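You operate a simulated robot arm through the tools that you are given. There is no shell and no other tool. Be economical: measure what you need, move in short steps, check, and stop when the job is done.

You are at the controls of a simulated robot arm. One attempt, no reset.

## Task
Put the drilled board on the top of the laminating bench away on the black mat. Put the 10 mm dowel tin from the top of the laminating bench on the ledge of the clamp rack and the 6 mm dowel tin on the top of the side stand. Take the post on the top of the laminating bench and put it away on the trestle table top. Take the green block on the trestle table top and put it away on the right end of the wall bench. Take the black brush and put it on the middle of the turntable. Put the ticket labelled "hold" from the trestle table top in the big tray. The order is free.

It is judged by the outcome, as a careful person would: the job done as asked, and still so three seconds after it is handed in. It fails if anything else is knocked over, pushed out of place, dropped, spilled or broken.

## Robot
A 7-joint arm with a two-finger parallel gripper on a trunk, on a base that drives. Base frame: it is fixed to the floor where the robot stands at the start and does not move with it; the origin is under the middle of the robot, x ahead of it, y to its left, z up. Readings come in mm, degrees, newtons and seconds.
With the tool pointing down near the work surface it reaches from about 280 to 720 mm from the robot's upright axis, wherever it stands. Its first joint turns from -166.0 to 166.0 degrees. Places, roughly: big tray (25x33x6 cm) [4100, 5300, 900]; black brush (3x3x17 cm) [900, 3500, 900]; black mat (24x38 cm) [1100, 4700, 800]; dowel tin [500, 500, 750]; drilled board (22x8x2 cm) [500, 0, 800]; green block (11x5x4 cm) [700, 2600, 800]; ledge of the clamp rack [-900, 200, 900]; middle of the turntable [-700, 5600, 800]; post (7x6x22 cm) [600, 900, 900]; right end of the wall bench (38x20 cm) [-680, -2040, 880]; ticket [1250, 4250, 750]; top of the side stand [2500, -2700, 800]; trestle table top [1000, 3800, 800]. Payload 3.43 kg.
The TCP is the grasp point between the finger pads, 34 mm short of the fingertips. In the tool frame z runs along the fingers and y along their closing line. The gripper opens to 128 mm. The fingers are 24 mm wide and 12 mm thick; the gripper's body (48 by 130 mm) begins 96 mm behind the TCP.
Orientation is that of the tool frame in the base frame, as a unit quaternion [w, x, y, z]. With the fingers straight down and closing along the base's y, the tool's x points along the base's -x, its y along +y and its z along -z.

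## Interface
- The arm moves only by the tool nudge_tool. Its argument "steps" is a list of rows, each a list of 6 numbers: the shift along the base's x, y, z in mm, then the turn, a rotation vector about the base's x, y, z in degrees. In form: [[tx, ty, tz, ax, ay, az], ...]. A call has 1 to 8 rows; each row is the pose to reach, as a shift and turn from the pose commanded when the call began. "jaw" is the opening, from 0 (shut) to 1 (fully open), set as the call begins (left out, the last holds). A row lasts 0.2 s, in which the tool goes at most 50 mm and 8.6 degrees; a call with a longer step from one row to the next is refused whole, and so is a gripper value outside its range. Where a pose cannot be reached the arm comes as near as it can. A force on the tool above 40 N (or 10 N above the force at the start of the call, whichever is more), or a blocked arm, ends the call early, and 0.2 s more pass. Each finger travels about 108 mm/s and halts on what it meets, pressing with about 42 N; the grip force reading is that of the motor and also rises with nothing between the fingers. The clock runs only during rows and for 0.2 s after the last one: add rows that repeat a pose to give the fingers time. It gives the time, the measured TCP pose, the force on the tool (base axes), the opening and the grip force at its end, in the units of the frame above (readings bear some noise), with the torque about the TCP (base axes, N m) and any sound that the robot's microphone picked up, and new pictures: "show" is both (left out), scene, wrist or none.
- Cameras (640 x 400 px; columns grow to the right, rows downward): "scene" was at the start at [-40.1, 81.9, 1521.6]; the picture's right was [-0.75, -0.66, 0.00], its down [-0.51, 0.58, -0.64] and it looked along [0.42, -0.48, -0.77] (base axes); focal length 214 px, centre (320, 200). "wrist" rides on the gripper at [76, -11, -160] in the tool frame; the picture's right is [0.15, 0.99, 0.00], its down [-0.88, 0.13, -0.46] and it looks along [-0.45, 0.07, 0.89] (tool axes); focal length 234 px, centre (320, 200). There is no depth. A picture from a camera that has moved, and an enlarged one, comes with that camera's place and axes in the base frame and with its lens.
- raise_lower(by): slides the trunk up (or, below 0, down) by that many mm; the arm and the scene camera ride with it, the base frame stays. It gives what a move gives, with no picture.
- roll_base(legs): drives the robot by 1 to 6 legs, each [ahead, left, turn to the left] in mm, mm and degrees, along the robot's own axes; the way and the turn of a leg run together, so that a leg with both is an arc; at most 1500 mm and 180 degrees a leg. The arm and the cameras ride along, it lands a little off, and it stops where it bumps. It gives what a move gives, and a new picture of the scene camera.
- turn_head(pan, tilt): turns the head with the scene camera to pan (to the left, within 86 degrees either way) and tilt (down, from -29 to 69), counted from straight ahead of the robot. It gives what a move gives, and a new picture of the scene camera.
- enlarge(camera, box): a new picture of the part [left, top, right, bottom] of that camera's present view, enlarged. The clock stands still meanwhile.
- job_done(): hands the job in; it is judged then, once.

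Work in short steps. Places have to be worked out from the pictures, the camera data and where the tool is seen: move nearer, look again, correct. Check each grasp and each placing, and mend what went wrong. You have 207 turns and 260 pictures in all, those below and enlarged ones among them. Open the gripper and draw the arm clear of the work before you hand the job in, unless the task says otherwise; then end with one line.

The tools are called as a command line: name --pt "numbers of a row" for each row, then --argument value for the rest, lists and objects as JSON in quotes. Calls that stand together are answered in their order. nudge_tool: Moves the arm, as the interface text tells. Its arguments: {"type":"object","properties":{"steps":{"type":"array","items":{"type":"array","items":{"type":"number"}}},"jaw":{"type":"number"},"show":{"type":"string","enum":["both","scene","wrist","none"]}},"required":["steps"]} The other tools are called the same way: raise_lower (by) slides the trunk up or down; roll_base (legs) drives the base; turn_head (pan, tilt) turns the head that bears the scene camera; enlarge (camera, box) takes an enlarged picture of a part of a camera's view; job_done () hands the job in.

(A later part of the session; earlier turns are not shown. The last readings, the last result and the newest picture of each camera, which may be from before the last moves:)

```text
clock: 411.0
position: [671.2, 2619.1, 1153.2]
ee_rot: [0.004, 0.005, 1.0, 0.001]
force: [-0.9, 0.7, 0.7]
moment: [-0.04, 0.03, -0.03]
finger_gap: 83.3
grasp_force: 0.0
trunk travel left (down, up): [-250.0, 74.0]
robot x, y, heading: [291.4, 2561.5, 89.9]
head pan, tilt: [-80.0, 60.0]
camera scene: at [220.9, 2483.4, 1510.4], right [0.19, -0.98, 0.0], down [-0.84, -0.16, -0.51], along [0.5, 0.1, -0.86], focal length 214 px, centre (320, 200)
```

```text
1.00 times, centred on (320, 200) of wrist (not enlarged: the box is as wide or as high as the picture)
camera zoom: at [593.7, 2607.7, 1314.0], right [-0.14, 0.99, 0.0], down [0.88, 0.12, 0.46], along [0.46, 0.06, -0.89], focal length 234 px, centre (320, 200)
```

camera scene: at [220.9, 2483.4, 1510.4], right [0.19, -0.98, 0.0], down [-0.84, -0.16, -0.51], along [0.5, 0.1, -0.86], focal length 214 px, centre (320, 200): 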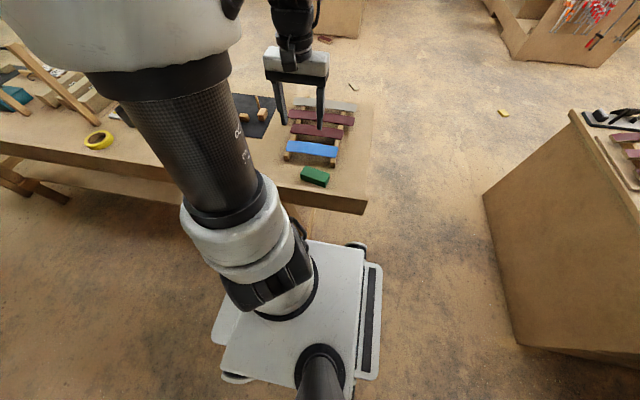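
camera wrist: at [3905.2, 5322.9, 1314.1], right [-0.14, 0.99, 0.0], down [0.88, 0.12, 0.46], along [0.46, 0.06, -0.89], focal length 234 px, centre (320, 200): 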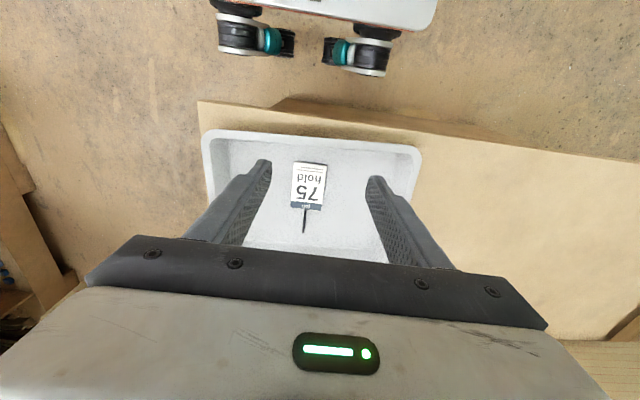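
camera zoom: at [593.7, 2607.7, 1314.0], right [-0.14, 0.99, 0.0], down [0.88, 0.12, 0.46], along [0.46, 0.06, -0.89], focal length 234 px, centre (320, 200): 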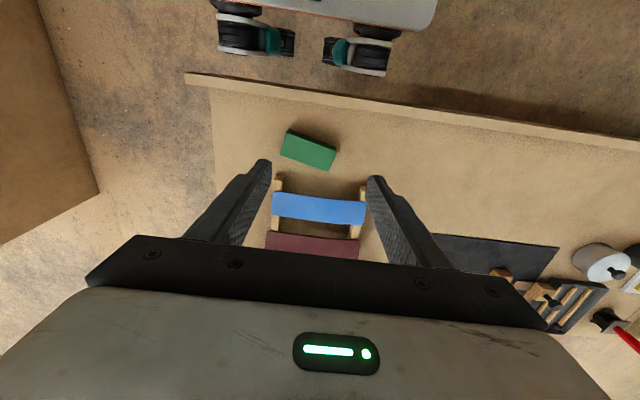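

The green block is at (722,2601), its long axis ~16° off y. I turn the fingers across its width and come above it.

nudge_tool --pt "6 -2 -10 0 0 8.4" --pt "13 -4 -30 0 0 16.8" --pt "20 -7 -55 0 0 25.2" --pt "27 -9 -80 0 0 33.6" --pt "34 -12 -105 0 0 42" --pt "40 -14 -130 0 0 50.4" --pt "46 -16 -155 0 0 58.8" --pt "51 -18 -180 0 0 67.2" --jaw 0.7 --show "none"

nudge_tool --pt "0 0 -20 0 0 6.4" --pt "0 0 -40 0 0 6.4" --pt "0 0 -40 0 0 6.4" --show "wrist"

```text
clock: 412.8
position: [722.7, 2602.5, 973.7]
ee_rot: [0.003, -0.551, 0.835, 0.003]
force: [-1.2, 0.0, -0.5]
moment: [0.01, -0.03, 0.0]
finger_gap: 89.5
grasp_force: 0.0
trunk travel left (down, up): [-250.0, 74.0]
robot x, y, heading: [294.9, 2562.7, 90.1]
head pan, tilt: [-80.0, 60.0]
```

```text
clock: 413.6
position: [723.4, 2601.6, 935.1]
ee_rot: [0.003, -0.596, 0.803, 0.003]
force: [-0.7, 0.2, -0.4]
moment: [0.01, -0.02, 0.03]
finger_gap: 89.8
grasp_force: 0.0
trunk travel left (down, up): [-250.0, 74.0]
robot x, y, heading: [295.1, 2558.8, 90.0]
head pan, tilt: [-80.0, 60.0]
camera wrist: at [711.5, 2523.6, 1094.2], right [-0.99, 0.15, 0.0], down [0.13, 0.88, 0.46], along [0.07, 0.46, -0.89], focal length 234 px, centre (320, 200)
```

wrist: 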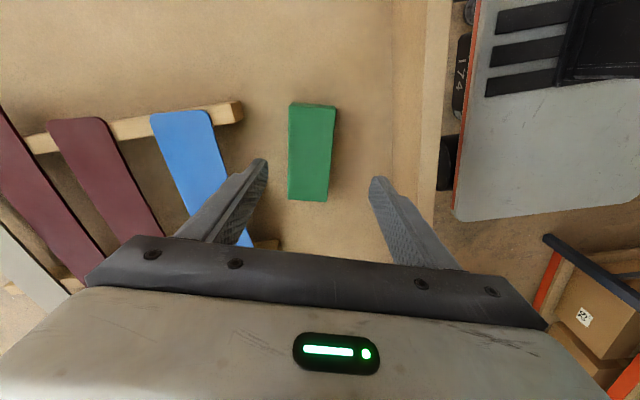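

I refine: shift +9.5/-5 mm and yaw +5°, then descend to TCP 842.

nudge_tool --pt "5 -2 -25 0 0 5" --pt "9.5 -5 -55 0 0 5" --pt "9.5 -5 -80 0 0 5" --pt "9.5 -5 -92 0 0 5" --show "wrist"

```text
clock: 414.6
position: [731.9, 2595.7, 841.6]
ee_rot: [0.004, -0.63, 0.777, 0.003]
force: [-0.9, 0.0, 0.6]
moment: [0.0, -0.01, -0.01]
finger_gap: 89.7
grasp_force: 0.0
trunk travel left (down, up): [-250.0, 74.0]
robot x, y, heading: [293.6, 2560.0, 90.0]
head pan, tilt: [-80.0, 60.0]
camera wrist: at [727.4, 2516.8, 1001.9], right [-1.0, 0.06, 0.0], down [0.05, 0.88, 0.46], along [0.03, 0.46, -0.89], focal length 234 px, centre (320, 200)
```

wrist: 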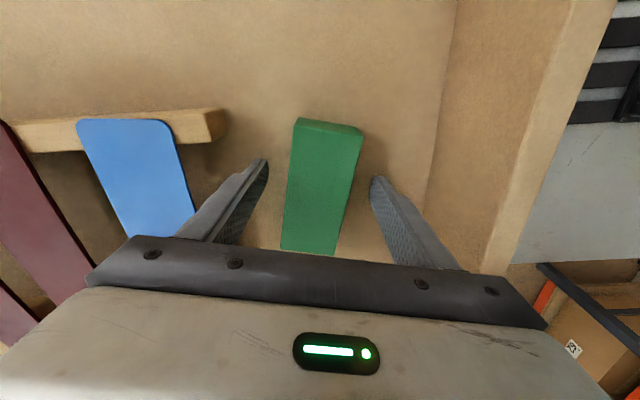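

Well placed. I close.

nudge_tool --pt "0 0 0 0 0 0" --pt "0 0 0 0 0 0" --pt "0 0 0 0 0 0" --jaw 0.0 --show "none"

nudge_tool --pt "0 0 20 0 0 0" --pt "0 0 60 0 0 0" --pt "0 0 105 0 0 0" --pt "0 0 150 0 0 0" --pt "-10 0 195 0 0 0" --pt "-30 0 240 0 0 0" --pt "-50 0 280 0 0 0" --pt "-60 0 305 0 0 0" --show "wrist"

```text
clock: 415.4
position: [731.4, 2595.4, 841.9]
ee_rot: [0.003, -0.63, 0.777, 0.004]
force: [0.0, -0.3, -0.4]
moment: [0.04, -0.03, 0.01]
finger_gap: 49.4
grasp_force: 42.4
trunk travel left (down, up): [-250.0, 74.0]
robot x, y, heading: [291.9, 2561.8, 90.0]
head pan, tilt: [-80.0, 60.0]
```

```text
clock: 417.2
position: [671.8, 2595.6, 1146.6]
ee_rot: [0.002, -0.63, 0.776, 0.003]
force: [-0.3, -0.1, -1.1]
moment: [-0.01, 0.01, -0.02]
finger_gap: 49.2
grasp_force: 42.4
trunk travel left (down, up): [-250.0, 74.0]
robot x, y, heading: [294.7, 2562.7, 89.9]
head pan, tilt: [-80.0, 60.0]
camera wrist: at [667.1, 2516.4, 1306.8], right [-1.0, 0.06, 0.0], down [0.05, 0.88, 0.46], along [0.03, 0.46, -0.89], focal length 234 px, centre (320, 200)
```

wrist: 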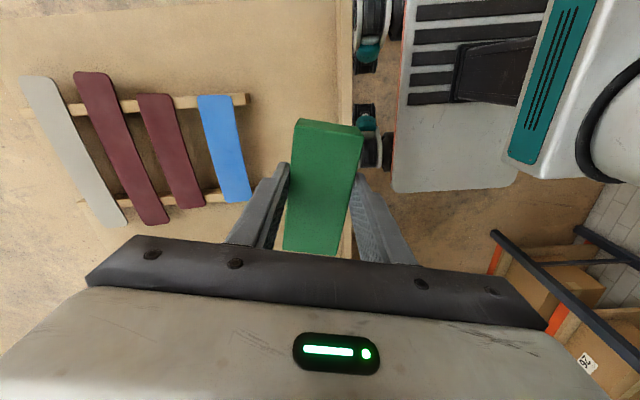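

The block is held. I back down the aisle (x≈-150) towards the wall bench.

roll_base --legs '[[-780, 0, 0], [0, 430, 0]]'

roll_base --legs '[[-1500, 0, 0]]'

```text
clock: 425.6
position: [239.0, 1821.7, 1146.6]
ee_rot: [0.003, -0.624, 0.781, 0.004]
force: [-0.1, -1.5, -2.6]
moment: [0.01, -0.02, -0.02]
finger_gap: 49.4
grasp_force: 41.9
trunk travel left (down, up): [-250.0, 74.0]
robot x, y, heading: [-137.8, 1791.8, 89.3]
head pan, tilt: [-80.0, 60.0]
camera scene: at [-213.3, 1715.9, 1509.8], right [0.16, -0.99, 0.0], down [-0.85, -0.14, -0.51], along [0.5, 0.08, -0.86], focal length 214 px, centre (320, 200)
```

scene: 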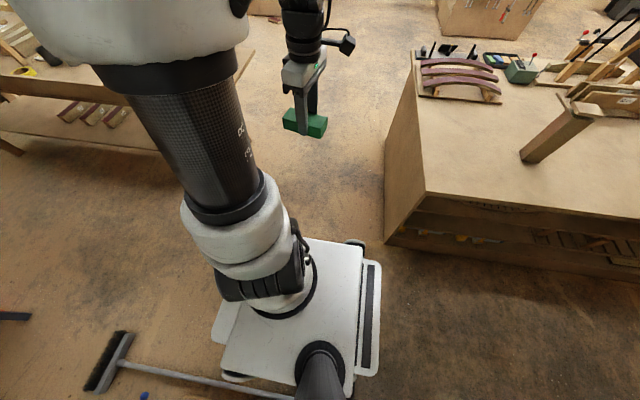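

```text
clock: 433.0
position: [229.8, 336.8, 1147.0]
ee_rot: [0.003, -0.63, 0.777, 0.003]
force: [-0.7, -0.1, -1.9]
moment: [0.0, 0.0, 0.03]
finger_gap: 49.3
grasp_force: 41.8
trunk travel left (down, up): [-250.0, 74.0]
robot x, y, heading: [-145.5, 303.5, 89.9]
head pan, tilt: [-80.0, 60.0]
camera scene: at [-220.4, 222.7, 1509.8], right [0.18, -0.98, 0.0], down [-0.85, -0.15, -0.51], along [0.5, 0.09, -0.86], focal length 214 px, centre (320, 200)
```

scene: 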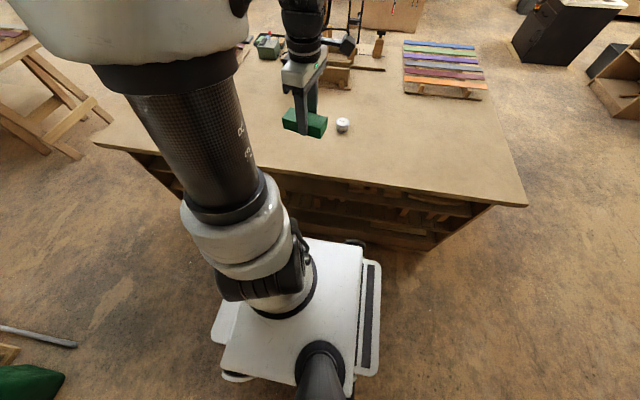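

roll_base --legs '[[-1500, 0, 0], [-250, 0, 0], [0, -300, 0], [0, 0, 90], [0, 0, 90]]'

turn_head --pan -70 --tilt 40

```text
clock: 452.9
position: [-197.5, -1503.9, 1146.4]
ee_rot: [0.004, 0.776, 0.631, -0.002]
force: [0.7, -0.1, -1.9]
moment: [0.03, 0.01, -0.03]
finger_gap: 49.4
grasp_force: 42.2
trunk travel left (down, up): [-250.0, 74.0]
robot x, y, heading: [175.5, -1469.5, -89.7]
head pan, tilt: [-80.0, 60.0]
camera scene: at [251.3, -1389.8, 1509.8], right [-0.18, 0.98, 0.0], down [0.85, 0.16, -0.51], along [-0.5, -0.09, -0.86], focal length 214 px, centre (320, 200)
```

scene: 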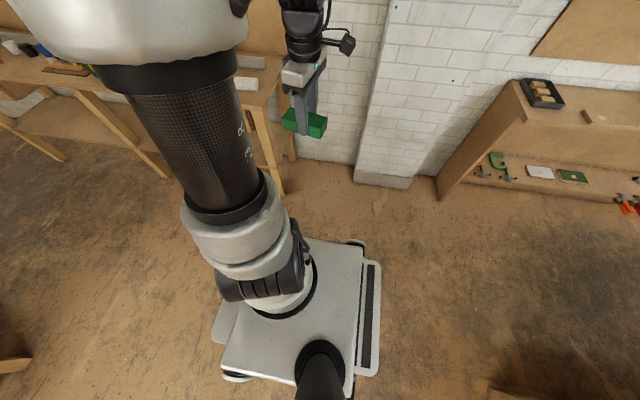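

```text
clock: 453.7
position: [-197.9, -1503.6, 1145.9]
ee_rot: [0.003, 0.775, 0.632, -0.003]
force: [-0.8, -0.7, -1.4]
moment: [0.01, 0.0, 0.02]
finger_gap: 49.1
grasp_force: 42.1
trunk travel left (down, up): [-250.0, 74.0]
robot x, y, heading: [182.1, -1467.8, -89.9]
head pan, tilt: [-70.0, 40.0]
camera scene: at [237.7, -1407.1, 1535.9], right [-0.35, 0.94, 0.0], down [0.6, 0.22, -0.77], along [-0.72, -0.27, -0.64], focal length 214 px, centre (320, 200)
```

scene: 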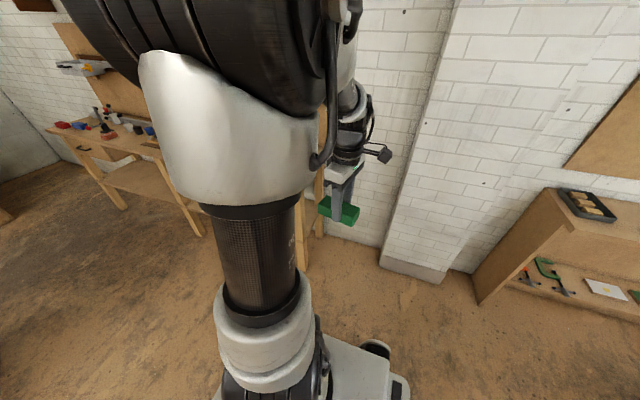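

I drive ahead to y≈-2050 and sidestep to x≈-130, then inspect the bench end.

roll_base --legs '[[585, 0, 0], [0, -290, 0]]'

turn_head --pan -84 --tilt 50

```text
clock: 460.0
position: [-483.0, -2093.9, 1146.0]
ee_rot: [0.004, 0.777, 0.63, -0.002]
force: [0.2, 0.2, -0.8]
moment: [-0.01, 0.02, 0.01]
finger_gap: 49.2
grasp_force: 41.9
trunk travel left (down, up): [-250.0, 74.0]
robot x, y, heading: [-104.1, -2058.2, -89.8]
head pan, tilt: [-70.0, 40.0]
camera scene: at [-46.9, -1999.3, 1536.0], right [-0.34, 0.94, 0.0], down [0.6, 0.22, -0.77], along [-0.72, -0.26, -0.64], focal length 214 px, centre (320, 200)
```

scene: 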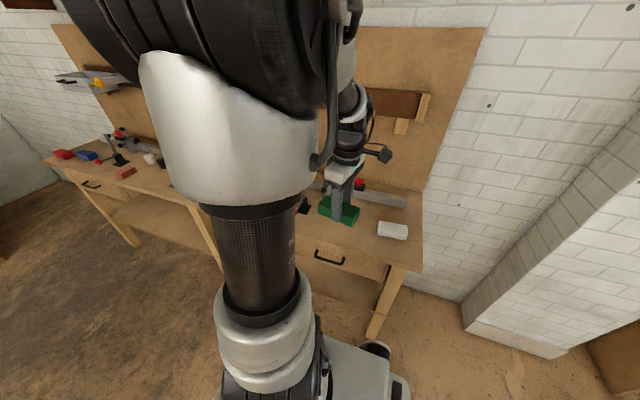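

```text
clock: 460.8
position: [-483.3, -2093.5, 1146.2]
ee_rot: [0.004, 0.778, 0.629, -0.003]
force: [-0.5, -0.3, -1.2]
moment: [-0.01, -0.05, -0.02]
finger_gap: 49.2
grasp_force: 42.7
trunk travel left (down, up): [-250.0, 74.0]
robot x, y, heading: [-108.0, -2062.6, -90.1]
head pan, tilt: [-84.0, 50.0]
camera scene: at [-43.5, -1978.3, 1521.9], right [-0.11, 0.99, 0.0], down [0.76, 0.08, -0.64], along [-0.64, -0.07, -0.77], focal length 214 px, centre (320, 200)
```

scene: 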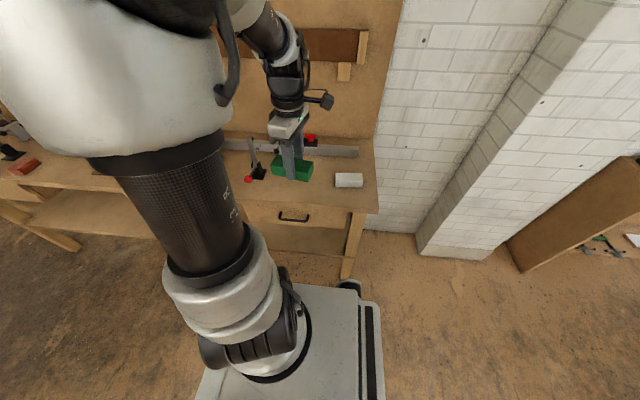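

I extend over the free stretch between the white brick and the toggle clamp, squaring the block to the bench.

nudge_tool --pt "-40 5 0 0 0 6" --pt "-80 10 0 0 0 12" --pt "-120 15 -10 0 0 12" --pt "-160 20 -30 0 0 12" --pt "-195 24 -60 0 0 12" --pt "-197 24 -105 0 0 12" --pt "-197 24 -146 0 0 12"

```text
clock: 462.4
position: [-679.0, -2071.0, 999.6]
ee_rot: [0.003, 0.707, 0.707, -0.001]
force: [-0.6, -0.7, -0.9]
moment: [0.02, -0.01, 0.0]
finger_gap: 49.3
grasp_force: 42.0
trunk travel left (down, up): [-250.0, 74.0]
robot x, y, heading: [-104.5, -2058.4, -89.8]
head pan, tilt: [-84.0, 50.0]
camera scene: at [-43.6, -1978.2, 1521.9], right [-0.1, 0.99, 0.0], down [0.76, 0.08, -0.64], along [-0.64, -0.07, -0.77], focal length 214 px, centre (320, 200)
camera wrist: at [-690.5, -1994.7, 1160.5], right [0.99, 0.15, 0.0], down [0.13, -0.88, 0.46], along [0.07, -0.46, -0.89], focal length 234 px, centre (320, 200)
```

scene: 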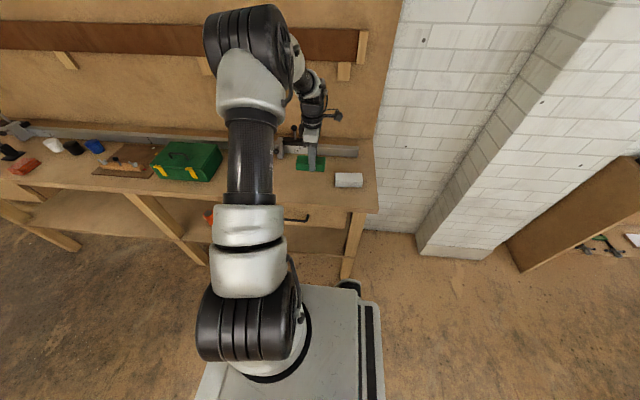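
wrist: 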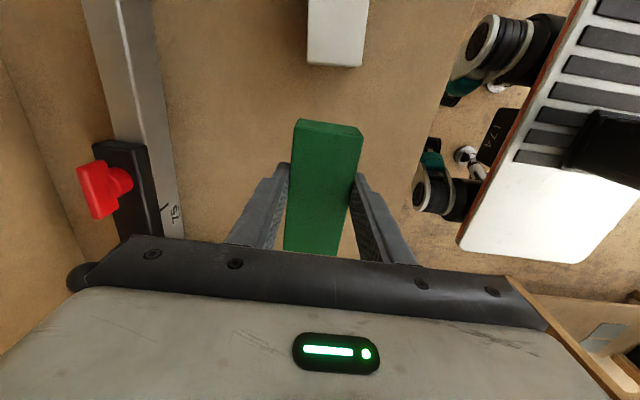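

nudge_tool --pt "0 0 -35 0 0 0" --pt "0 0 -60 0 0 0" --pt "0 0 -66 0 0 0" --pt "0 0 -71 0 0 0" --pt "0 0 -76 0 0 0" --pt "0 0 -81 0 0 0" --show "none"

```text
clock: 463.8
position: [-680.3, -2069.7, 920.0]
ee_rot: [0.003, 0.707, 0.707, -0.004]
force: [4.1, -0.8, 10.8]
moment: [-0.78, -0.1, 0.16]
finger_gap: 49.3
grasp_force: 42.2
trunk travel left (down, up): [-250.0, 74.0]
robot x, y, heading: [-107.2, -2058.7, -89.9]
head pan, tilt: [-84.0, 50.0]
```

Contact (11 N). I release and rise.

nudge_tool --pt "0 0 1 0 0 0" --pt "0 0 1 0 0 0" --pt "0 0 1 0 0 0" --jaw 0.65 --show "none"

nudge_tool --pt "0 0 30 0 0 0" --pt "0 0 75 0 0 0" --pt "0 0 120 0 0 0" --pt "0 0 165 0 0 0" --pt "20 0 205 0 0 0" --pt "65 0 225 0 0 0" --pt "110 0 230 0 0 0" --pt "155 0 230 0 0 0" --show "wrist"

```text
clock: 464.6
position: [-680.4, -2069.3, 920.4]
ee_rot: [0.004, 0.707, 0.707, -0.003]
force: [-0.3, 0.3, -0.1]
moment: [-0.03, 0.01, -0.02]
finger_gap: 83.1
grasp_force: 0.1
trunk travel left (down, up): [-250.0, 74.0]
robot x, y, heading: [-106.5, -2063.2, -89.9]
head pan, tilt: [-84.0, 50.0]
```

```text
clock: 466.4
position: [-524.5, -2068.4, 1147.9]
ee_rot: [0.004, 0.706, 0.708, -0.002]
force: [0.3, 0.1, 0.2]
moment: [-0.02, 0.01, 0.01]
finger_gap: 83.3
grasp_force: 0.1
trunk travel left (down, up): [-250.0, 74.0]
robot x, y, heading: [-104.9, -2057.8, -90.2]
head pan, tilt: [-84.0, 50.0]
camera wrist: at [-535.5, -1991.3, 1310.1], right [0.99, 0.15, 0.0], down [0.13, -0.88, 0.46], along [0.07, -0.46, -0.89], focal length 234 px, centre (320, 200)
```

wrist: 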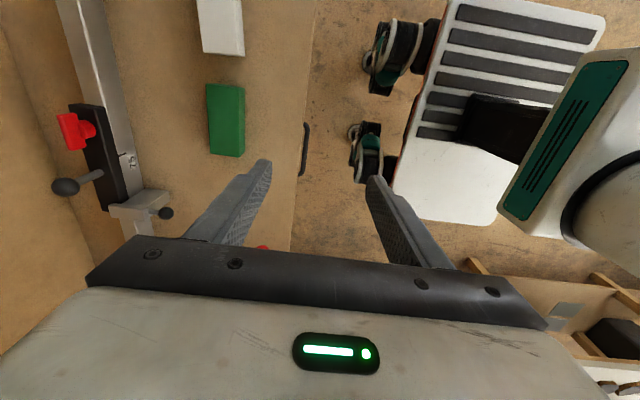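

The green block is placed. Now the post: I retrace to the aisle with the arm at the right side.

roll_base --legs '[[0, 290, 0], [-600, 0, 0], [0, 0, 90], [0, 0, 90], [0, 320, 0]]'

```text
clock: 483.7
position: [284.6, -1461.9, 1149.8]
ee_rot: [0.002, -0.696, 0.718, 0.003]
force: [-0.3, -0.3, -0.3]
moment: [0.01, 0.02, 0.0]
finger_gap: 83.3
grasp_force: 0.0
trunk travel left (down, up): [-250.0, 74.0]
robot x, y, heading: [-134.7, -1457.6, 88.1]
head pan, tilt: [-84.0, 50.0]
camera scene: at [-200.5, -1536.3, 1521.8], right [0.07, -1.0, 0.0], down [-0.76, -0.06, -0.64], along [0.64, 0.05, -0.77], focal length 214 px, centre (320, 200)
```

scene: 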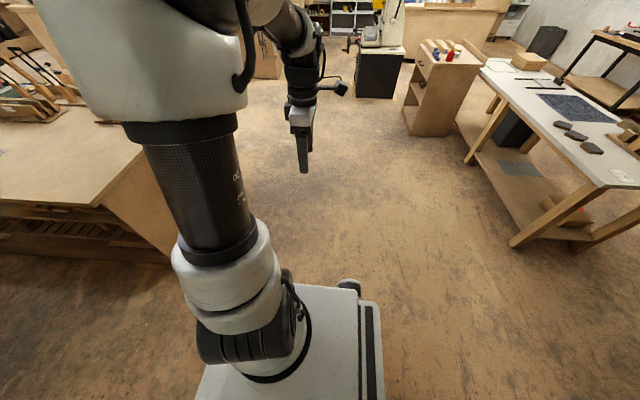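

roll_base --legs '[[0, 0, 1.9], [1500, 0, 0]]'

roll_base --legs '[[820, 0, 0]]'

enlarge --camera "wrist" --box '[0, 0, 640, 400]'

```text
clock: 491.5
position: [289.2, 51.0, 1149.5]
ee_rot: [0.003, -0.704, 0.71, 0.004]
force: [-0.3, -0.5, 1.1]
moment: [0.0, 0.0, 0.04]
finger_gap: 83.2
grasp_force: 0.1
trunk travel left (down, up): [-250.0, 74.0]
robot x, y, heading: [-129.5, 46.5, 89.7]
head pan, tilt: [-84.0, 50.0]
camera scene: at [-194.5, -35.2, 1521.8], right [0.1, -1.0, 0.0], down [-0.76, -0.07, -0.64], along [0.64, 0.06, -0.77], focal length 214 px, centre (320, 200)
```

scene: 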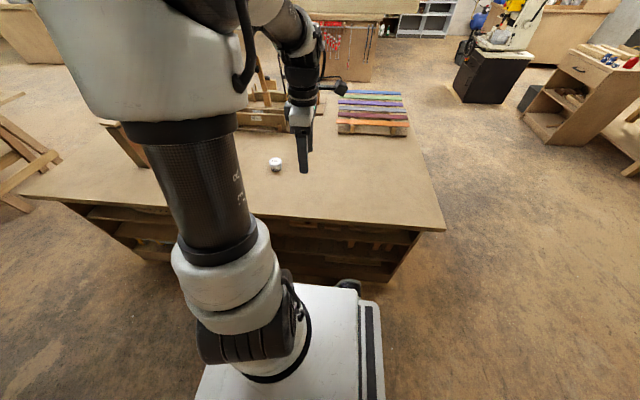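

```text
clock: 495.9
position: [294.5, 864.3, 1149.6]
ee_rot: [0.002, -0.705, 0.709, 0.004]
force: [-0.5, -0.1, 0.4]
moment: [-0.02, 0.0, 0.02]
finger_gap: 83.1
grasp_force: 0.1
trunk travel left (down, up): [-250.0, 74.0]
robot x, y, heading: [-127.0, 856.8, 89.5]
head pan, tilt: [-84.0, 50.0]
camera scene: at [-188.8, 776.9, 1521.8], right [0.1, -1.0, 0.0], down [-0.76, -0.07, -0.64], along [0.64, 0.06, -0.77], focal length 214 px, centre (320, 200)
```

scene: 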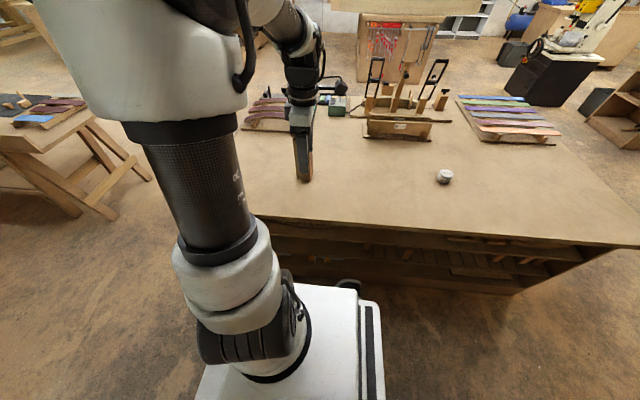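

```text
1.00 times, centred on (320, 200) of wrist (not enlarged: the box is as wide or as high as the picture)
camera zoom: at [306.2, 785.7, 1310.0], right [-0.99, -0.14, 0.0], down [-0.12, 0.88, 0.46], along [-0.07, 0.46, -0.89], focal length 234 px, centre (320, 200)
```

zoom: 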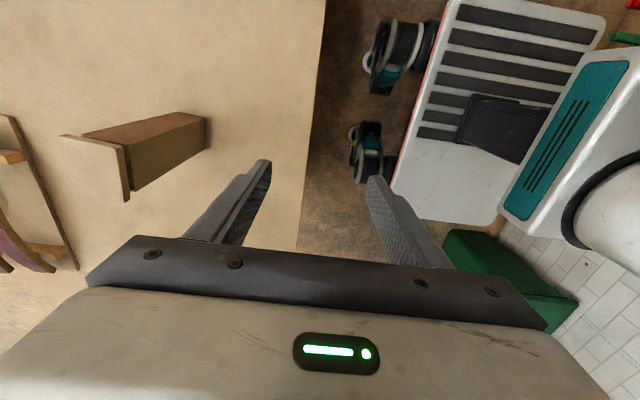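

The post (with a flat cap) is at about (570,928), top z≈1020. I bring the base 60 mm nearer and 60 ahead, then move above it.

roll_base --legs '[[60, 0, 0.5], [0, -60, 0]]'

nudge_tool --pt "45 0 0 0 0 0" --pt "90 0 0 0 0 0" --pt "120 2 0 0 0 0" --jaw 1.0 --show "wrist"

```text
clock: 497.7
position: [354.8, 925.5, 1148.8]
ee_rot: [0.002, -0.707, 0.707, 0.003]
force: [-0.8, 0.3, 0.1]
moment: [0.03, 0.0, 0.04]
finger_gap: 83.3
grasp_force: 0.1
trunk travel left (down, up): [-250.0, 74.0]
robot x, y, heading: [-61.1, 921.4, 89.9]
head pan, tilt: [-84.0, 50.0]
camera scene: at [-127.5, 836.3, 1521.8], right [0.1, -0.99, 0.0], down [-0.76, -0.08, -0.64], along [0.64, 0.07, -0.77], focal length 214 px, centre (320, 200)
```

scene: 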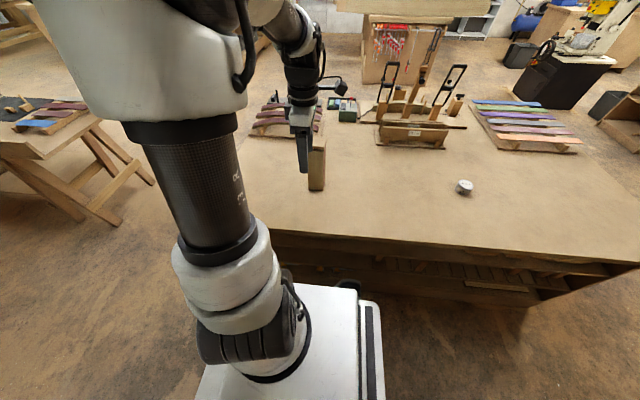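

```text
clock: 498.5
position: [474.5, 928.3, 1150.6]
ee_rot: [0.003, -0.707, 0.707, 0.003]
force: [0.3, -0.7, -0.8]
moment: [0.0, -0.03, 0.01]
finger_gap: 127.7
grasp_force: 0.1
trunk travel left (down, up): [-250.0, 74.0]
robot x, y, heading: [-64.0, 917.9, 90.3]
head pan, tilt: [-84.0, 50.0]
camera wrist: at [486.1, 851.0, 1311.0], right [-0.99, -0.15, 0.0], down [-0.13, 0.88, 0.46], along [-0.07, 0.46, -0.89], focal length 234 px, centre (320, 200)
```

wrist: 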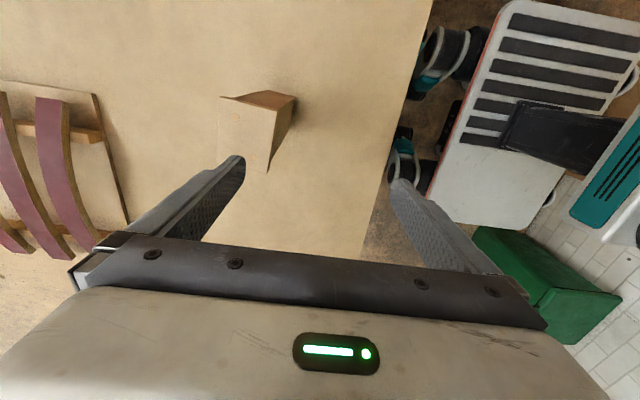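

enlarge --camera "wrist" --box '[190, 60, 350, 210]'

enlarge --camera "scene" --box '[260, 90, 380, 210]'

```text
2.67 times, centred on (270, 135) of wrist
camera zoom: at [486.1, 851.0, 1311.0], right [-0.99, -0.15, 0.0], down [-0.13, 0.88, 0.46], along [-0.07, 0.46, -0.89], focal length 624 px, centre (453, 373)
```

zoom: 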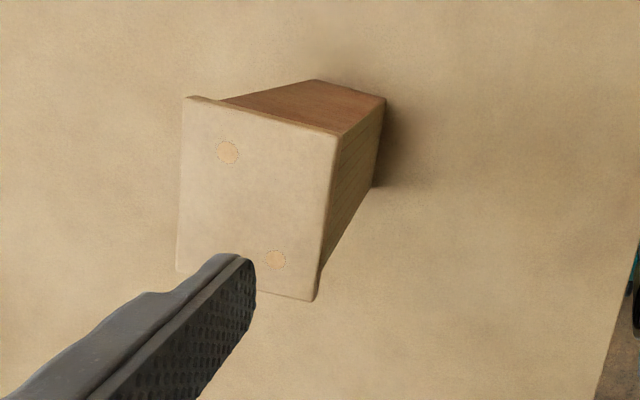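

```text
3.33 times, centred on (320, 150) of scene
camera zoom: at [-127.5, 836.2, 1521.8], right [0.1, -0.99, 0.0], down [-0.76, -0.08, -0.64], along [0.64, 0.07, -0.77], focal length 715 px, centre (320, 367)
```

zoom: 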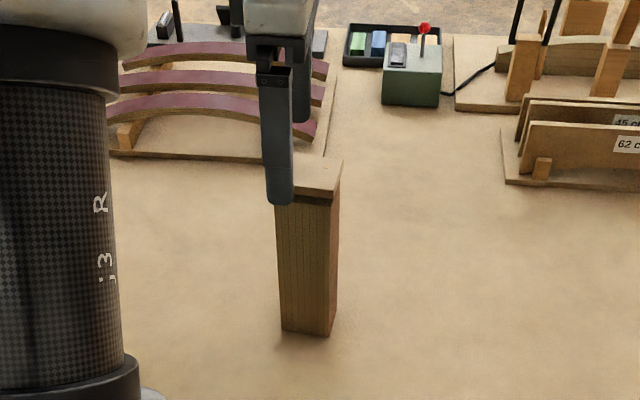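

Cap is ~65×75 mm, centre (566,930), yawed ≈-5°. I move above with that yaw and check.

nudge_tool --pt "40 1 -5 0 0 -2.5" --pt "80 2 -15 0 0 -5" --pt "92 2 -30 0 0 -5" --show "wrist"

enlarge --camera "wrist" --box '[200, 60, 440, 210]'

```text
clock: 499.3
position: [567.7, 927.9, 1118.8]
ee_rot: [0.003, -0.675, 0.738, 0.004]
force: [0.7, -0.4, 0.5]
moment: [0.01, -0.01, -0.02]
finger_gap: 127.9
grasp_force: 0.1
trunk travel left (down, up): [-250.0, 74.0]
robot x, y, heading: [-64.3, 918.2, 89.9]
head pan, tilt: [-84.0, 50.0]
camera wrist: at [571.9, 850.9, 1280.0], right [-1.0, -0.06, 0.0], down [-0.05, 0.88, 0.46], along [-0.03, 0.46, -0.89], focal length 234 px, centre (320, 200)
```

wrist: 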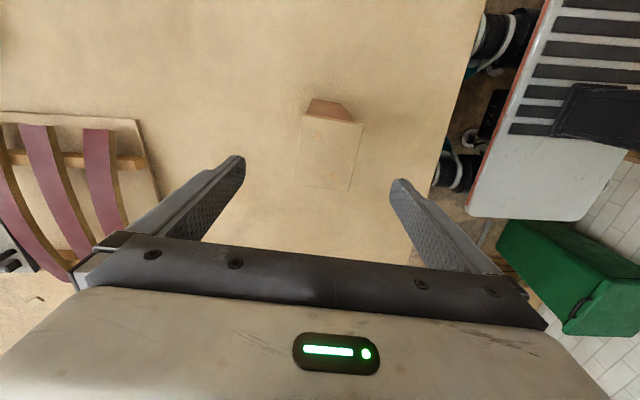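

```text
2.67 times, centred on (320, 135) of wrist
camera zoom: at [571.9, 850.9, 1280.0], right [-1.0, -0.06, 0.0], down [-0.05, 0.88, 0.46], along [-0.03, 0.46, -0.89], focal length 624 px, centre (320, 373)
```

zoom: 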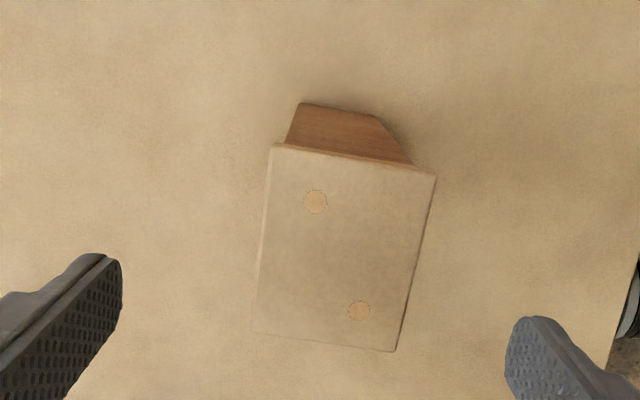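

Aligned; the cap centre is 9 mm nearer. I shift and descend to TCP 1006.

nudge_tool --pt "-9 -2 -30 0 0 0" --pt "-9 -2 -70 0 0 0" --pt "-9 -2 -100 0 0 0" --pt "-9 -2 -113 0 0 0" --show "wrist"

```text
clock: 500.3
position: [557.7, 928.6, 1005.6]
ee_rot: [0.001, -0.675, 0.738, 0.004]
force: [-0.4, 0.1, -0.4]
moment: [0.0, 0.02, -0.01]
finger_gap: 128.0
grasp_force: 0.0
trunk travel left (down, up): [-250.0, 74.0]
robot x, y, heading: [-59.5, 918.2, 89.8]
head pan, tilt: [-84.0, 50.0]
camera wrist: at [563.2, 850.8, 1166.3], right [-1.0, -0.06, 0.0], down [-0.05, 0.88, 0.46], along [-0.03, 0.46, -0.89], focal length 234 px, centre (320, 200)
```

wrist: 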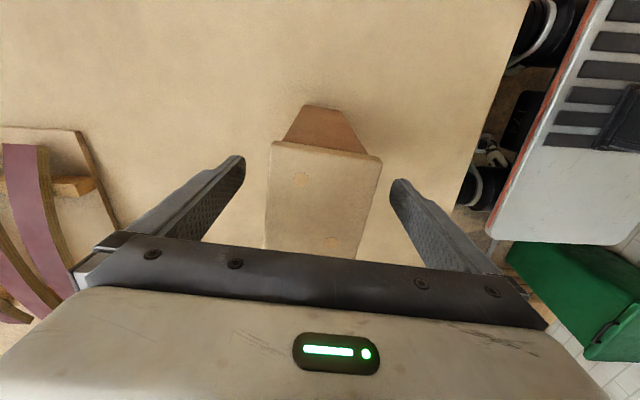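

Centred. I close.

nudge_tool --pt "0 0 0 0 0 0" --pt "0 0 0 0 0 0" --pt "0 0 0 0 0 0" --jaw 0.0 --show "wrist"

```text
clock: 501.1
position: [558.6, 929.1, 1006.2]
ee_rot: [0.003, -0.676, 0.737, 0.003]
force: [2.1, 0.5, 0.5]
moment: [0.02, -0.14, -0.01]
finger_gap: 60.7
grasp_force: 41.8
trunk travel left (down, up): [-250.0, 74.0]
robot x, y, heading: [-61.3, 917.4, 90.1]
head pan, tilt: [-84.0, 50.0]
camera wrist: at [563.4, 850.8, 1166.7], right [-1.0, -0.06, 0.0], down [-0.05, 0.88, 0.46], along [-0.03, 0.46, -0.89], focal length 234 px, centre (320, 200)
```

wrist: 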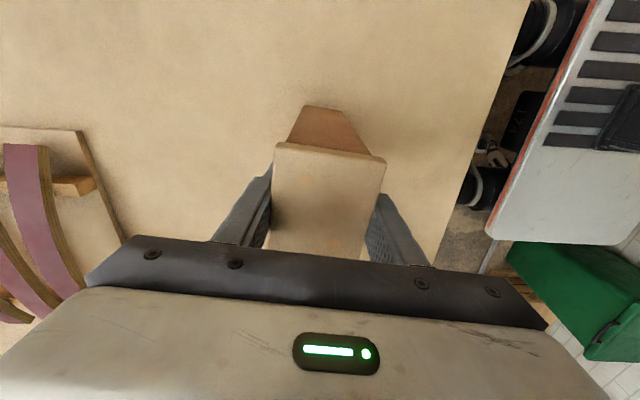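

Held (60.7 mm). I lift straight up and check the base of the post.

nudge_tool --pt "0 0 15 0 0 0" --pt "0 0 45 0 0 0" --pt "0 0 85 0 0 0" --pt "0 0 125 0 0 0" --pt "-30 0 155 0 0 0" --pt "-70 0 165 0 0 0" --pt "-115 0 165 0 0 0" --pt "-160 0 165 0 0 0"

```text
clock: 502.9
position: [398.5, 927.8, 1170.8]
ee_rot: [0.003, -0.675, 0.737, 0.004]
force: [0.3, 1.4, -5.4]
moment: [0.04, -0.04, 0.01]
finger_gap: 61.1
grasp_force: 42.5
trunk travel left (down, up): [-250.0, 74.0]
robot x, y, heading: [-62.8, 920.6, 90.1]
head pan, tilt: [-84.0, 50.0]
camera scene: at [-127.7, 836.3, 1521.8], right [0.1, -0.99, 0.0], down [-0.76, -0.08, -0.64], along [0.64, 0.07, -0.77], focal length 214 px, centre (320, 200)
camera wrist: at [403.6, 848.5, 1331.0], right [-1.0, -0.06, 0.0], down [-0.05, 0.88, 0.46], along [-0.03, 0.46, -0.89], focal length 234 px, centre (320, 200)
```

scene: 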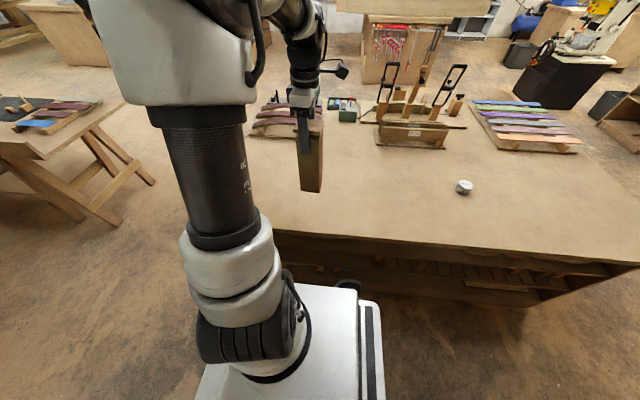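
wrist: 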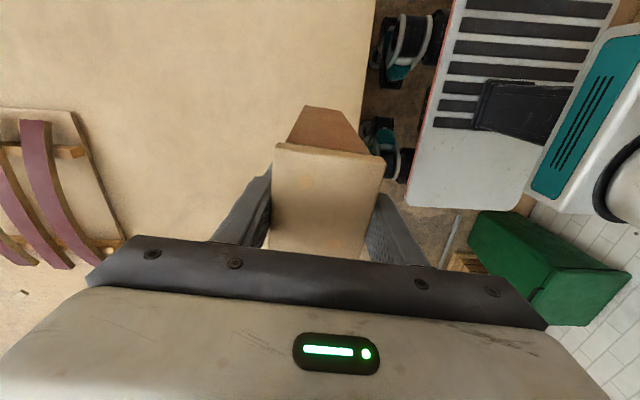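

The post hangs straight. I drive to the trestle's near end, where the green block was.

roll_base --legs '[[0, 60, 0], [880, 0, 0], [0, -410, 0]]'

roll_base --legs '[[700, 0, 0]]'

enlarge --camera "wrist" --box '[0, 0, 640, 400]'

```text
clock: 512.5
position: [749.1, 1816.5, 1170.9]
ee_rot: [0.003, -0.677, 0.736, 0.004]
force: [-0.3, 0.3, -5.2]
moment: [0.03, 0.03, -0.01]
finger_gap: 61.2
grasp_force: 42.7
trunk travel left (down, up): [-250.0, 74.0]
robot x, y, heading: [287.4, 1805.5, 90.3]
head pan, tilt: [-84.0, 50.0]
camera scene: at [222.6, 1723.9, 1521.8], right [0.11, -0.99, 0.0], down [-0.76, -0.08, -0.64], along [0.64, 0.07, -0.77], focal length 214 px, centre (320, 200)
```

scene: 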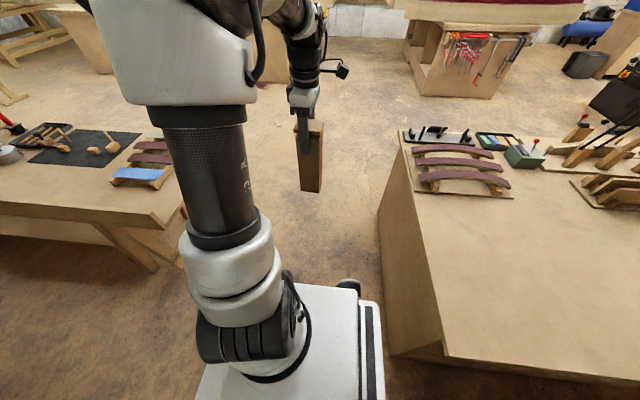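

```text
clock: 516.4
position: [741.1, 2525.3, 1170.2]
ee_rot: [0.003, -0.682, 0.732, 0.004]
force: [0.5, 0.2, -5.1]
moment: [0.04, 0.01, 0.03]
finger_gap: 61.0
grasp_force: 41.7
trunk travel left (down, up): [-250.0, 74.0]
robot x, y, heading: [279.2, 2511.3, 90.8]
head pan, tilt: [-84.0, 50.0]
camera scene: at [216.9, 2426.6, 1521.8], right [0.12, -0.99, 0.0], down [-0.76, -0.09, -0.64], along [0.64, 0.08, -0.77], focal length 214 px, centre (320, 200)
```

scene: 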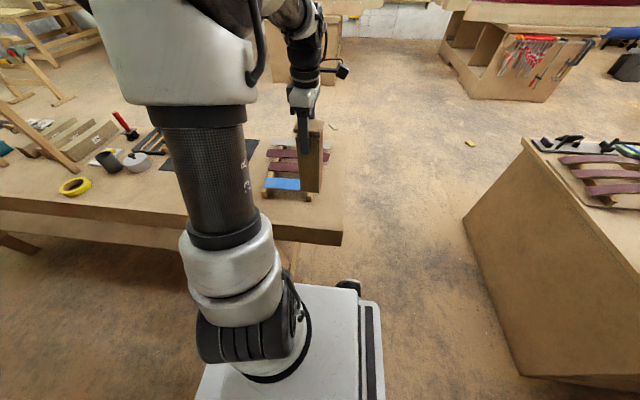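

```text
1.00 times, centred on (320, 200) of wrist (not enlarged: the box is as wide or as high as the picture)
camera zoom: at [748.6, 2446.9, 1330.8], right [-1.0, -0.08, 0.0], down [-0.07, 0.88, 0.46], along [-0.04, 0.46, -0.89], focal length 234 px, centre (320, 200)
```

zoom: 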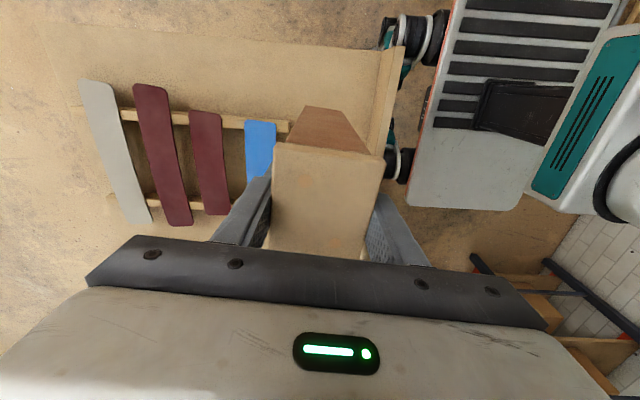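

The spot around (728,2510) is clear of the rack (x≥802) and the table edges. I lower the post there.

nudge_tool --pt "-6 -7 -30 0 0 0" --pt "-13 -15 -70 0 0 0" --pt "-13 -15 -110 0 0 0" --pt "-13 -15 -140 0 0 0" --pt "-13 -15 -148 0 0 0"

enlarge --camera "scene" --box '[240, 90, 390, 260]'

```text
clock: 517.5
position: [730.3, 2509.7, 1021.6]
ee_rot: [0.002, -0.682, 0.732, 0.004]
force: [-0.3, 0.5, -5.0]
moment: [0.06, -0.01, -0.06]
finger_gap: 60.9
grasp_force: 42.0
trunk travel left (down, up): [-250.0, 74.0]
robot x, y, heading: [280.4, 2511.9, 90.7]
head pan, tilt: [-84.0, 50.0]
camera scene: at [217.0, 2426.4, 1521.9], right [0.12, -0.99, 0.0], down [-0.76, -0.09, -0.64], along [0.64, 0.08, -0.77], focal length 214 px, centre (320, 200)
camera wrist: at [736.7, 2431.4, 1181.8], right [-1.0, -0.08, 0.0], down [-0.07, 0.88, 0.46], along [-0.04, 0.46, -0.89], focal length 234 px, centre (320, 200)
```

scene: 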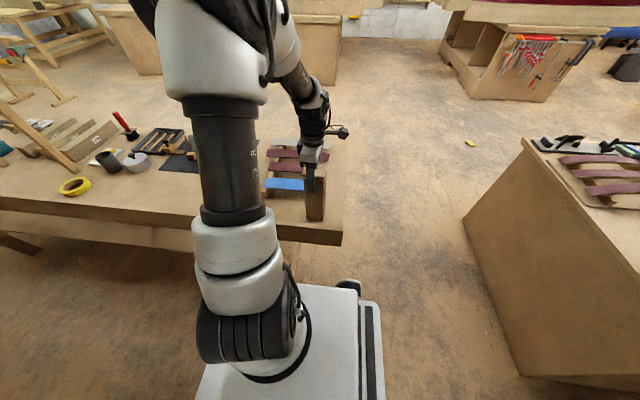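
wrist: 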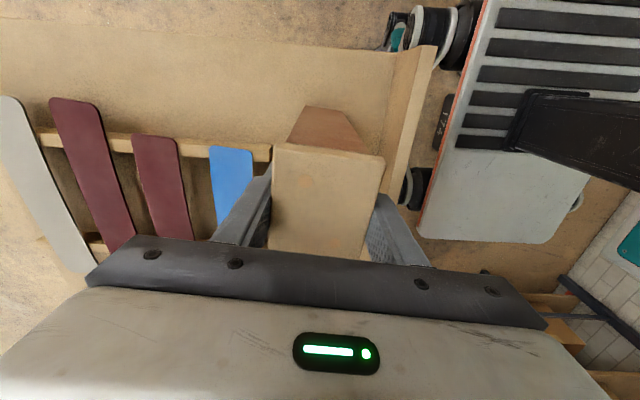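

```text
2.35 times, centred on (315, 175) of scene
camera zoom: at [217.0, 2426.4, 1521.9], right [0.12, -0.99, 0.0], down [-0.76, -0.09, -0.64], along [0.64, 0.08, -0.77], focal length 505 px, centre (332, 259)
```

zoom: 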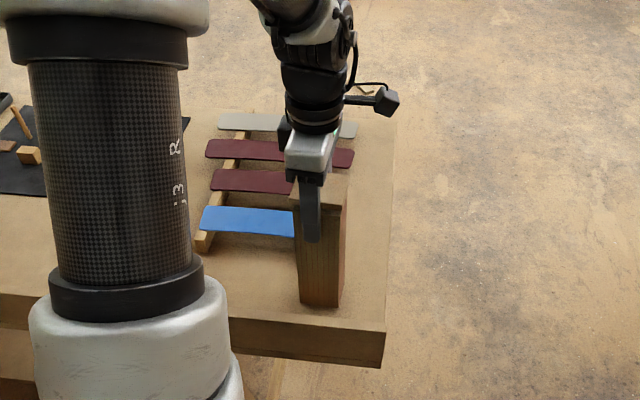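

Base is well over the table top. I lower slowly to contact.

nudge_tool --pt "3 0 -4 0 0 0" --pt "3 0 -8 0 0 0" --pt "3 0 -11 0 0 0" --pt "3 0 -14 0 0 0" --show "none"

```text
clock: 518.5
position: [731.4, 2510.1, 1007.0]
ee_rot: [0.002, -0.681, 0.732, 0.004]
force: [0.1, 0.5, -5.4]
moment: [0.05, 0.0, 0.02]
finger_gap: 61.0
grasp_force: 42.2
trunk travel left (down, up): [-250.0, 74.0]
robot x, y, heading: [281.5, 2507.3, 90.8]
head pan, tilt: [-84.0, 50.0]
```

nudge_tool --pt "0 0 -2 0 0 0" --pt "0 0 -4 0 0 0" --pt "0 0 -6 0 0 0" --show "none"

```text
clock: 519.4
position: [731.7, 2510.4, 1005.8]
ee_rot: [0.004, -0.681, 0.732, 0.002]
force: [-1.2, 2.6, 21.0]
moment: [-0.57, 0.45, -0.07]
finger_gap: 61.2
grasp_force: 42.0
trunk travel left (down, up): [-250.0, 74.0]
robot x, y, heading: [277.5, 2510.0, 91.1]
head pan, tilt: [-84.0, 50.0]
```

Contact (net ~26 N). I relieve 3 mm, then release.

nudge_tool --pt "0 0 3 0 0 0" --pt "0 0 4 0 0 0" --pt "0 0 4 0 0 0" --show "none"

nudge_tool --pt "0 0 0 0 0 0" --pt "0 0 0 0 0 0" --pt "0 0 0 0 0 0" --jaw 0.75 --show "wrist"

```text
clock: 520.1
position: [731.5, 2510.1, 1006.1]
ee_rot: [0.003, -0.682, 0.732, 0.004]
force: [3.3, 1.6, 2.2]
moment: [0.02, -0.78, 0.16]
finger_gap: 61.0
grasp_force: 41.9
trunk travel left (down, up): [-250.0, 74.0]
robot x, y, heading: [281.2, 2509.2, 91.0]
head pan, tilt: [-84.0, 50.0]
```

```text
clock: 521.0
position: [731.7, 2510.2, 1006.6]
ee_rot: [0.003, -0.681, 0.732, 0.003]
force: [-0.2, 0.5, -0.5]
moment: [0.02, -0.03, 0.03]
finger_gap: 96.1
grasp_force: 0.1
trunk travel left (down, up): [-250.0, 74.0]
robot x, y, heading: [277.0, 2511.4, 90.9]
head pan, tilt: [-84.0, 50.0]
camera wrist: at [737.8, 2431.2, 1166.8], right [-1.0, -0.08, 0.0], down [-0.07, 0.88, 0.46], along [-0.04, 0.46, -0.89], focal length 234 px, centre (320, 200)
```

wrist: 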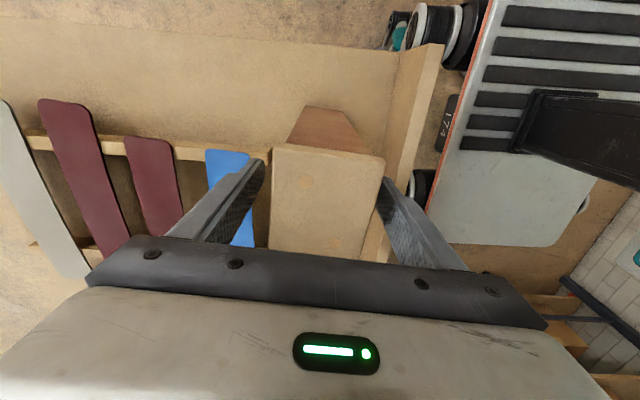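

The post stands. I open a little wider and rise straight up.

nudge_tool --pt "0 0 0 0 0 0" --pt "0 0 0 0 0 0" --jaw 1.0 --show "none"

nudge_tool --pt "0 0 40 0 0 0" --pt "0 0 85 0 0 0" --pt "0 0 130 0 0 0" --pt "0 0 160 0 0 0" --pt "-40 0 165 0 0 0" --pt "-85 0 165 0 0 0" --pt "-120 0 165 0 0 0"

enlarge --camera "scene" --box '[220, 110, 380, 260]'

```text
clock: 521.5
position: [731.6, 2509.8, 1006.7]
ee_rot: [0.001, -0.681, 0.732, 0.004]
force: [-0.4, 0.0, -0.2]
moment: [0.0, 0.03, 0.03]
finger_gap: 128.1
grasp_force: 0.1
trunk travel left (down, up): [-250.0, 74.0]
robot x, y, heading: [281.1, 2508.0, 90.7]
head pan, tilt: [-84.0, 50.0]
```

```text
clock: 523.1
position: [610.9, 2510.8, 1166.5]
ee_rot: [-0.008, -0.683, 0.73, 0.007]
force: [0.9, 0.6, 0.4]
moment: [-0.03, 0.0, 0.0]
finger_gap: 127.9
grasp_force: 0.0
trunk travel left (down, up): [-250.0, 74.0]
robot x, y, heading: [280.4, 2513.3, 91.2]
head pan, tilt: [-84.0, 50.0]
camera scene: at [221.1, 2428.7, 1529.8], right [0.14, -0.99, 0.0], down [-0.69, -0.1, -0.72], along [0.71, 0.1, -0.7], focal length 214 px, centre (320, 200)
camera wrist: at [621.7, 2434.1, 1326.7], right [-1.0, -0.08, 0.02], down [-0.06, 0.89, 0.46], along [-0.06, 0.45, -0.89], focal length 234 px, centre (320, 200)
```

scene: 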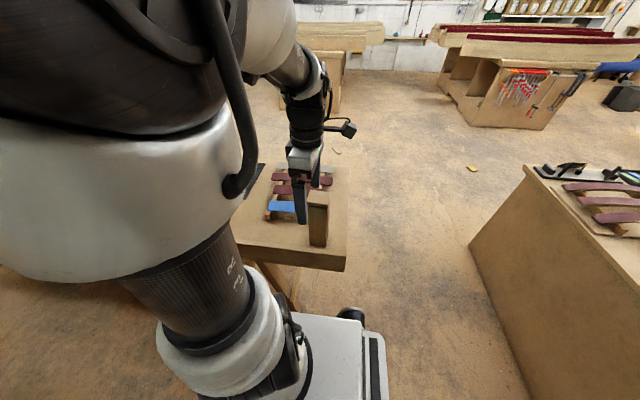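
wrist: 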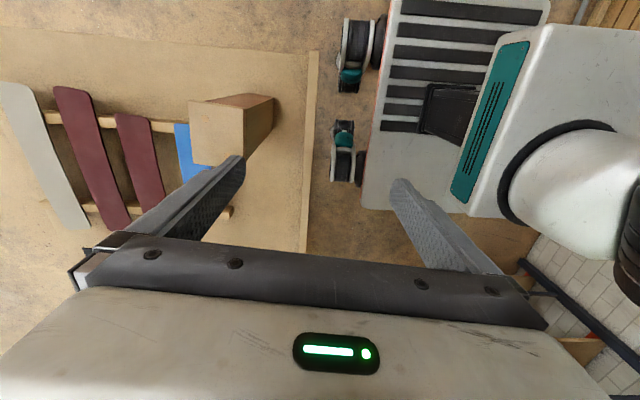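

```text
2.67 times, centred on (300, 185) of scene
camera zoom: at [221.1, 2428.7, 1529.8], right [0.14, -0.99, 0.0], down [-0.69, -0.1, -0.72], along [0.71, 0.1, -0.7], focal length 572 px, centre (373, 240)
```

zoom: 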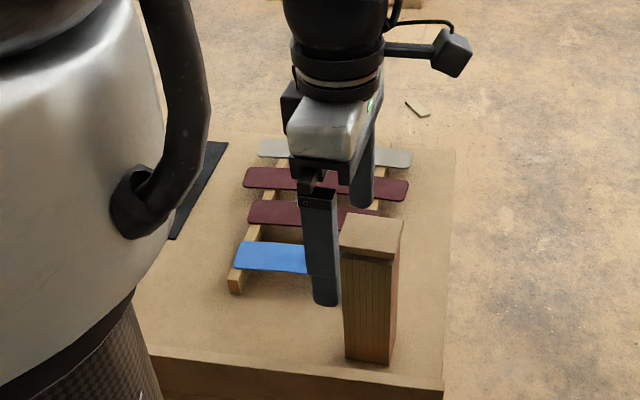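

The post stands well on the trestle top. I move the robot and arm clear of the table with a small sidestep.

roll_base --legs '[[0, 200, 0]]'

```text
clock: 525.7
position: [411.6, 2508.1, 1167.6]
ee_rot: [-0.006, -0.683, 0.73, 0.005]
force: [-1.2, 0.4, 0.3]
moment: [0.0, 0.01, -0.02]
finger_gap: 128.0
grasp_force: 0.1
trunk travel left (down, up): [-250.0, 74.0]
robot x, y, heading: [80.8, 2505.3, 91.3]
head pan, tilt: [-84.0, 50.0]
camera scene: at [21.6, 2425.4, 1530.8], right [0.15, -0.99, 0.0], down [-0.68, -0.1, -0.72], along [0.72, 0.11, -0.69], focal length 214 px, centre (320, 200)
```

scene: 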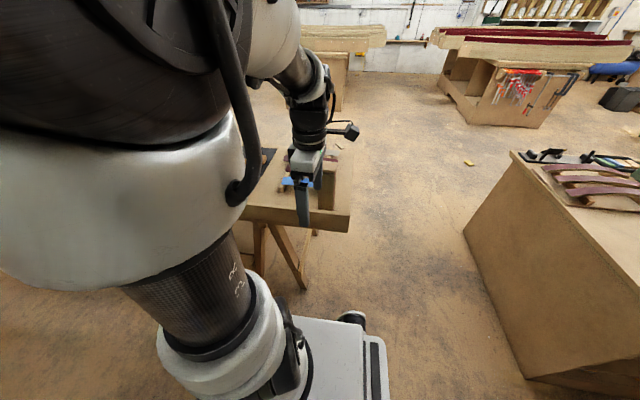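

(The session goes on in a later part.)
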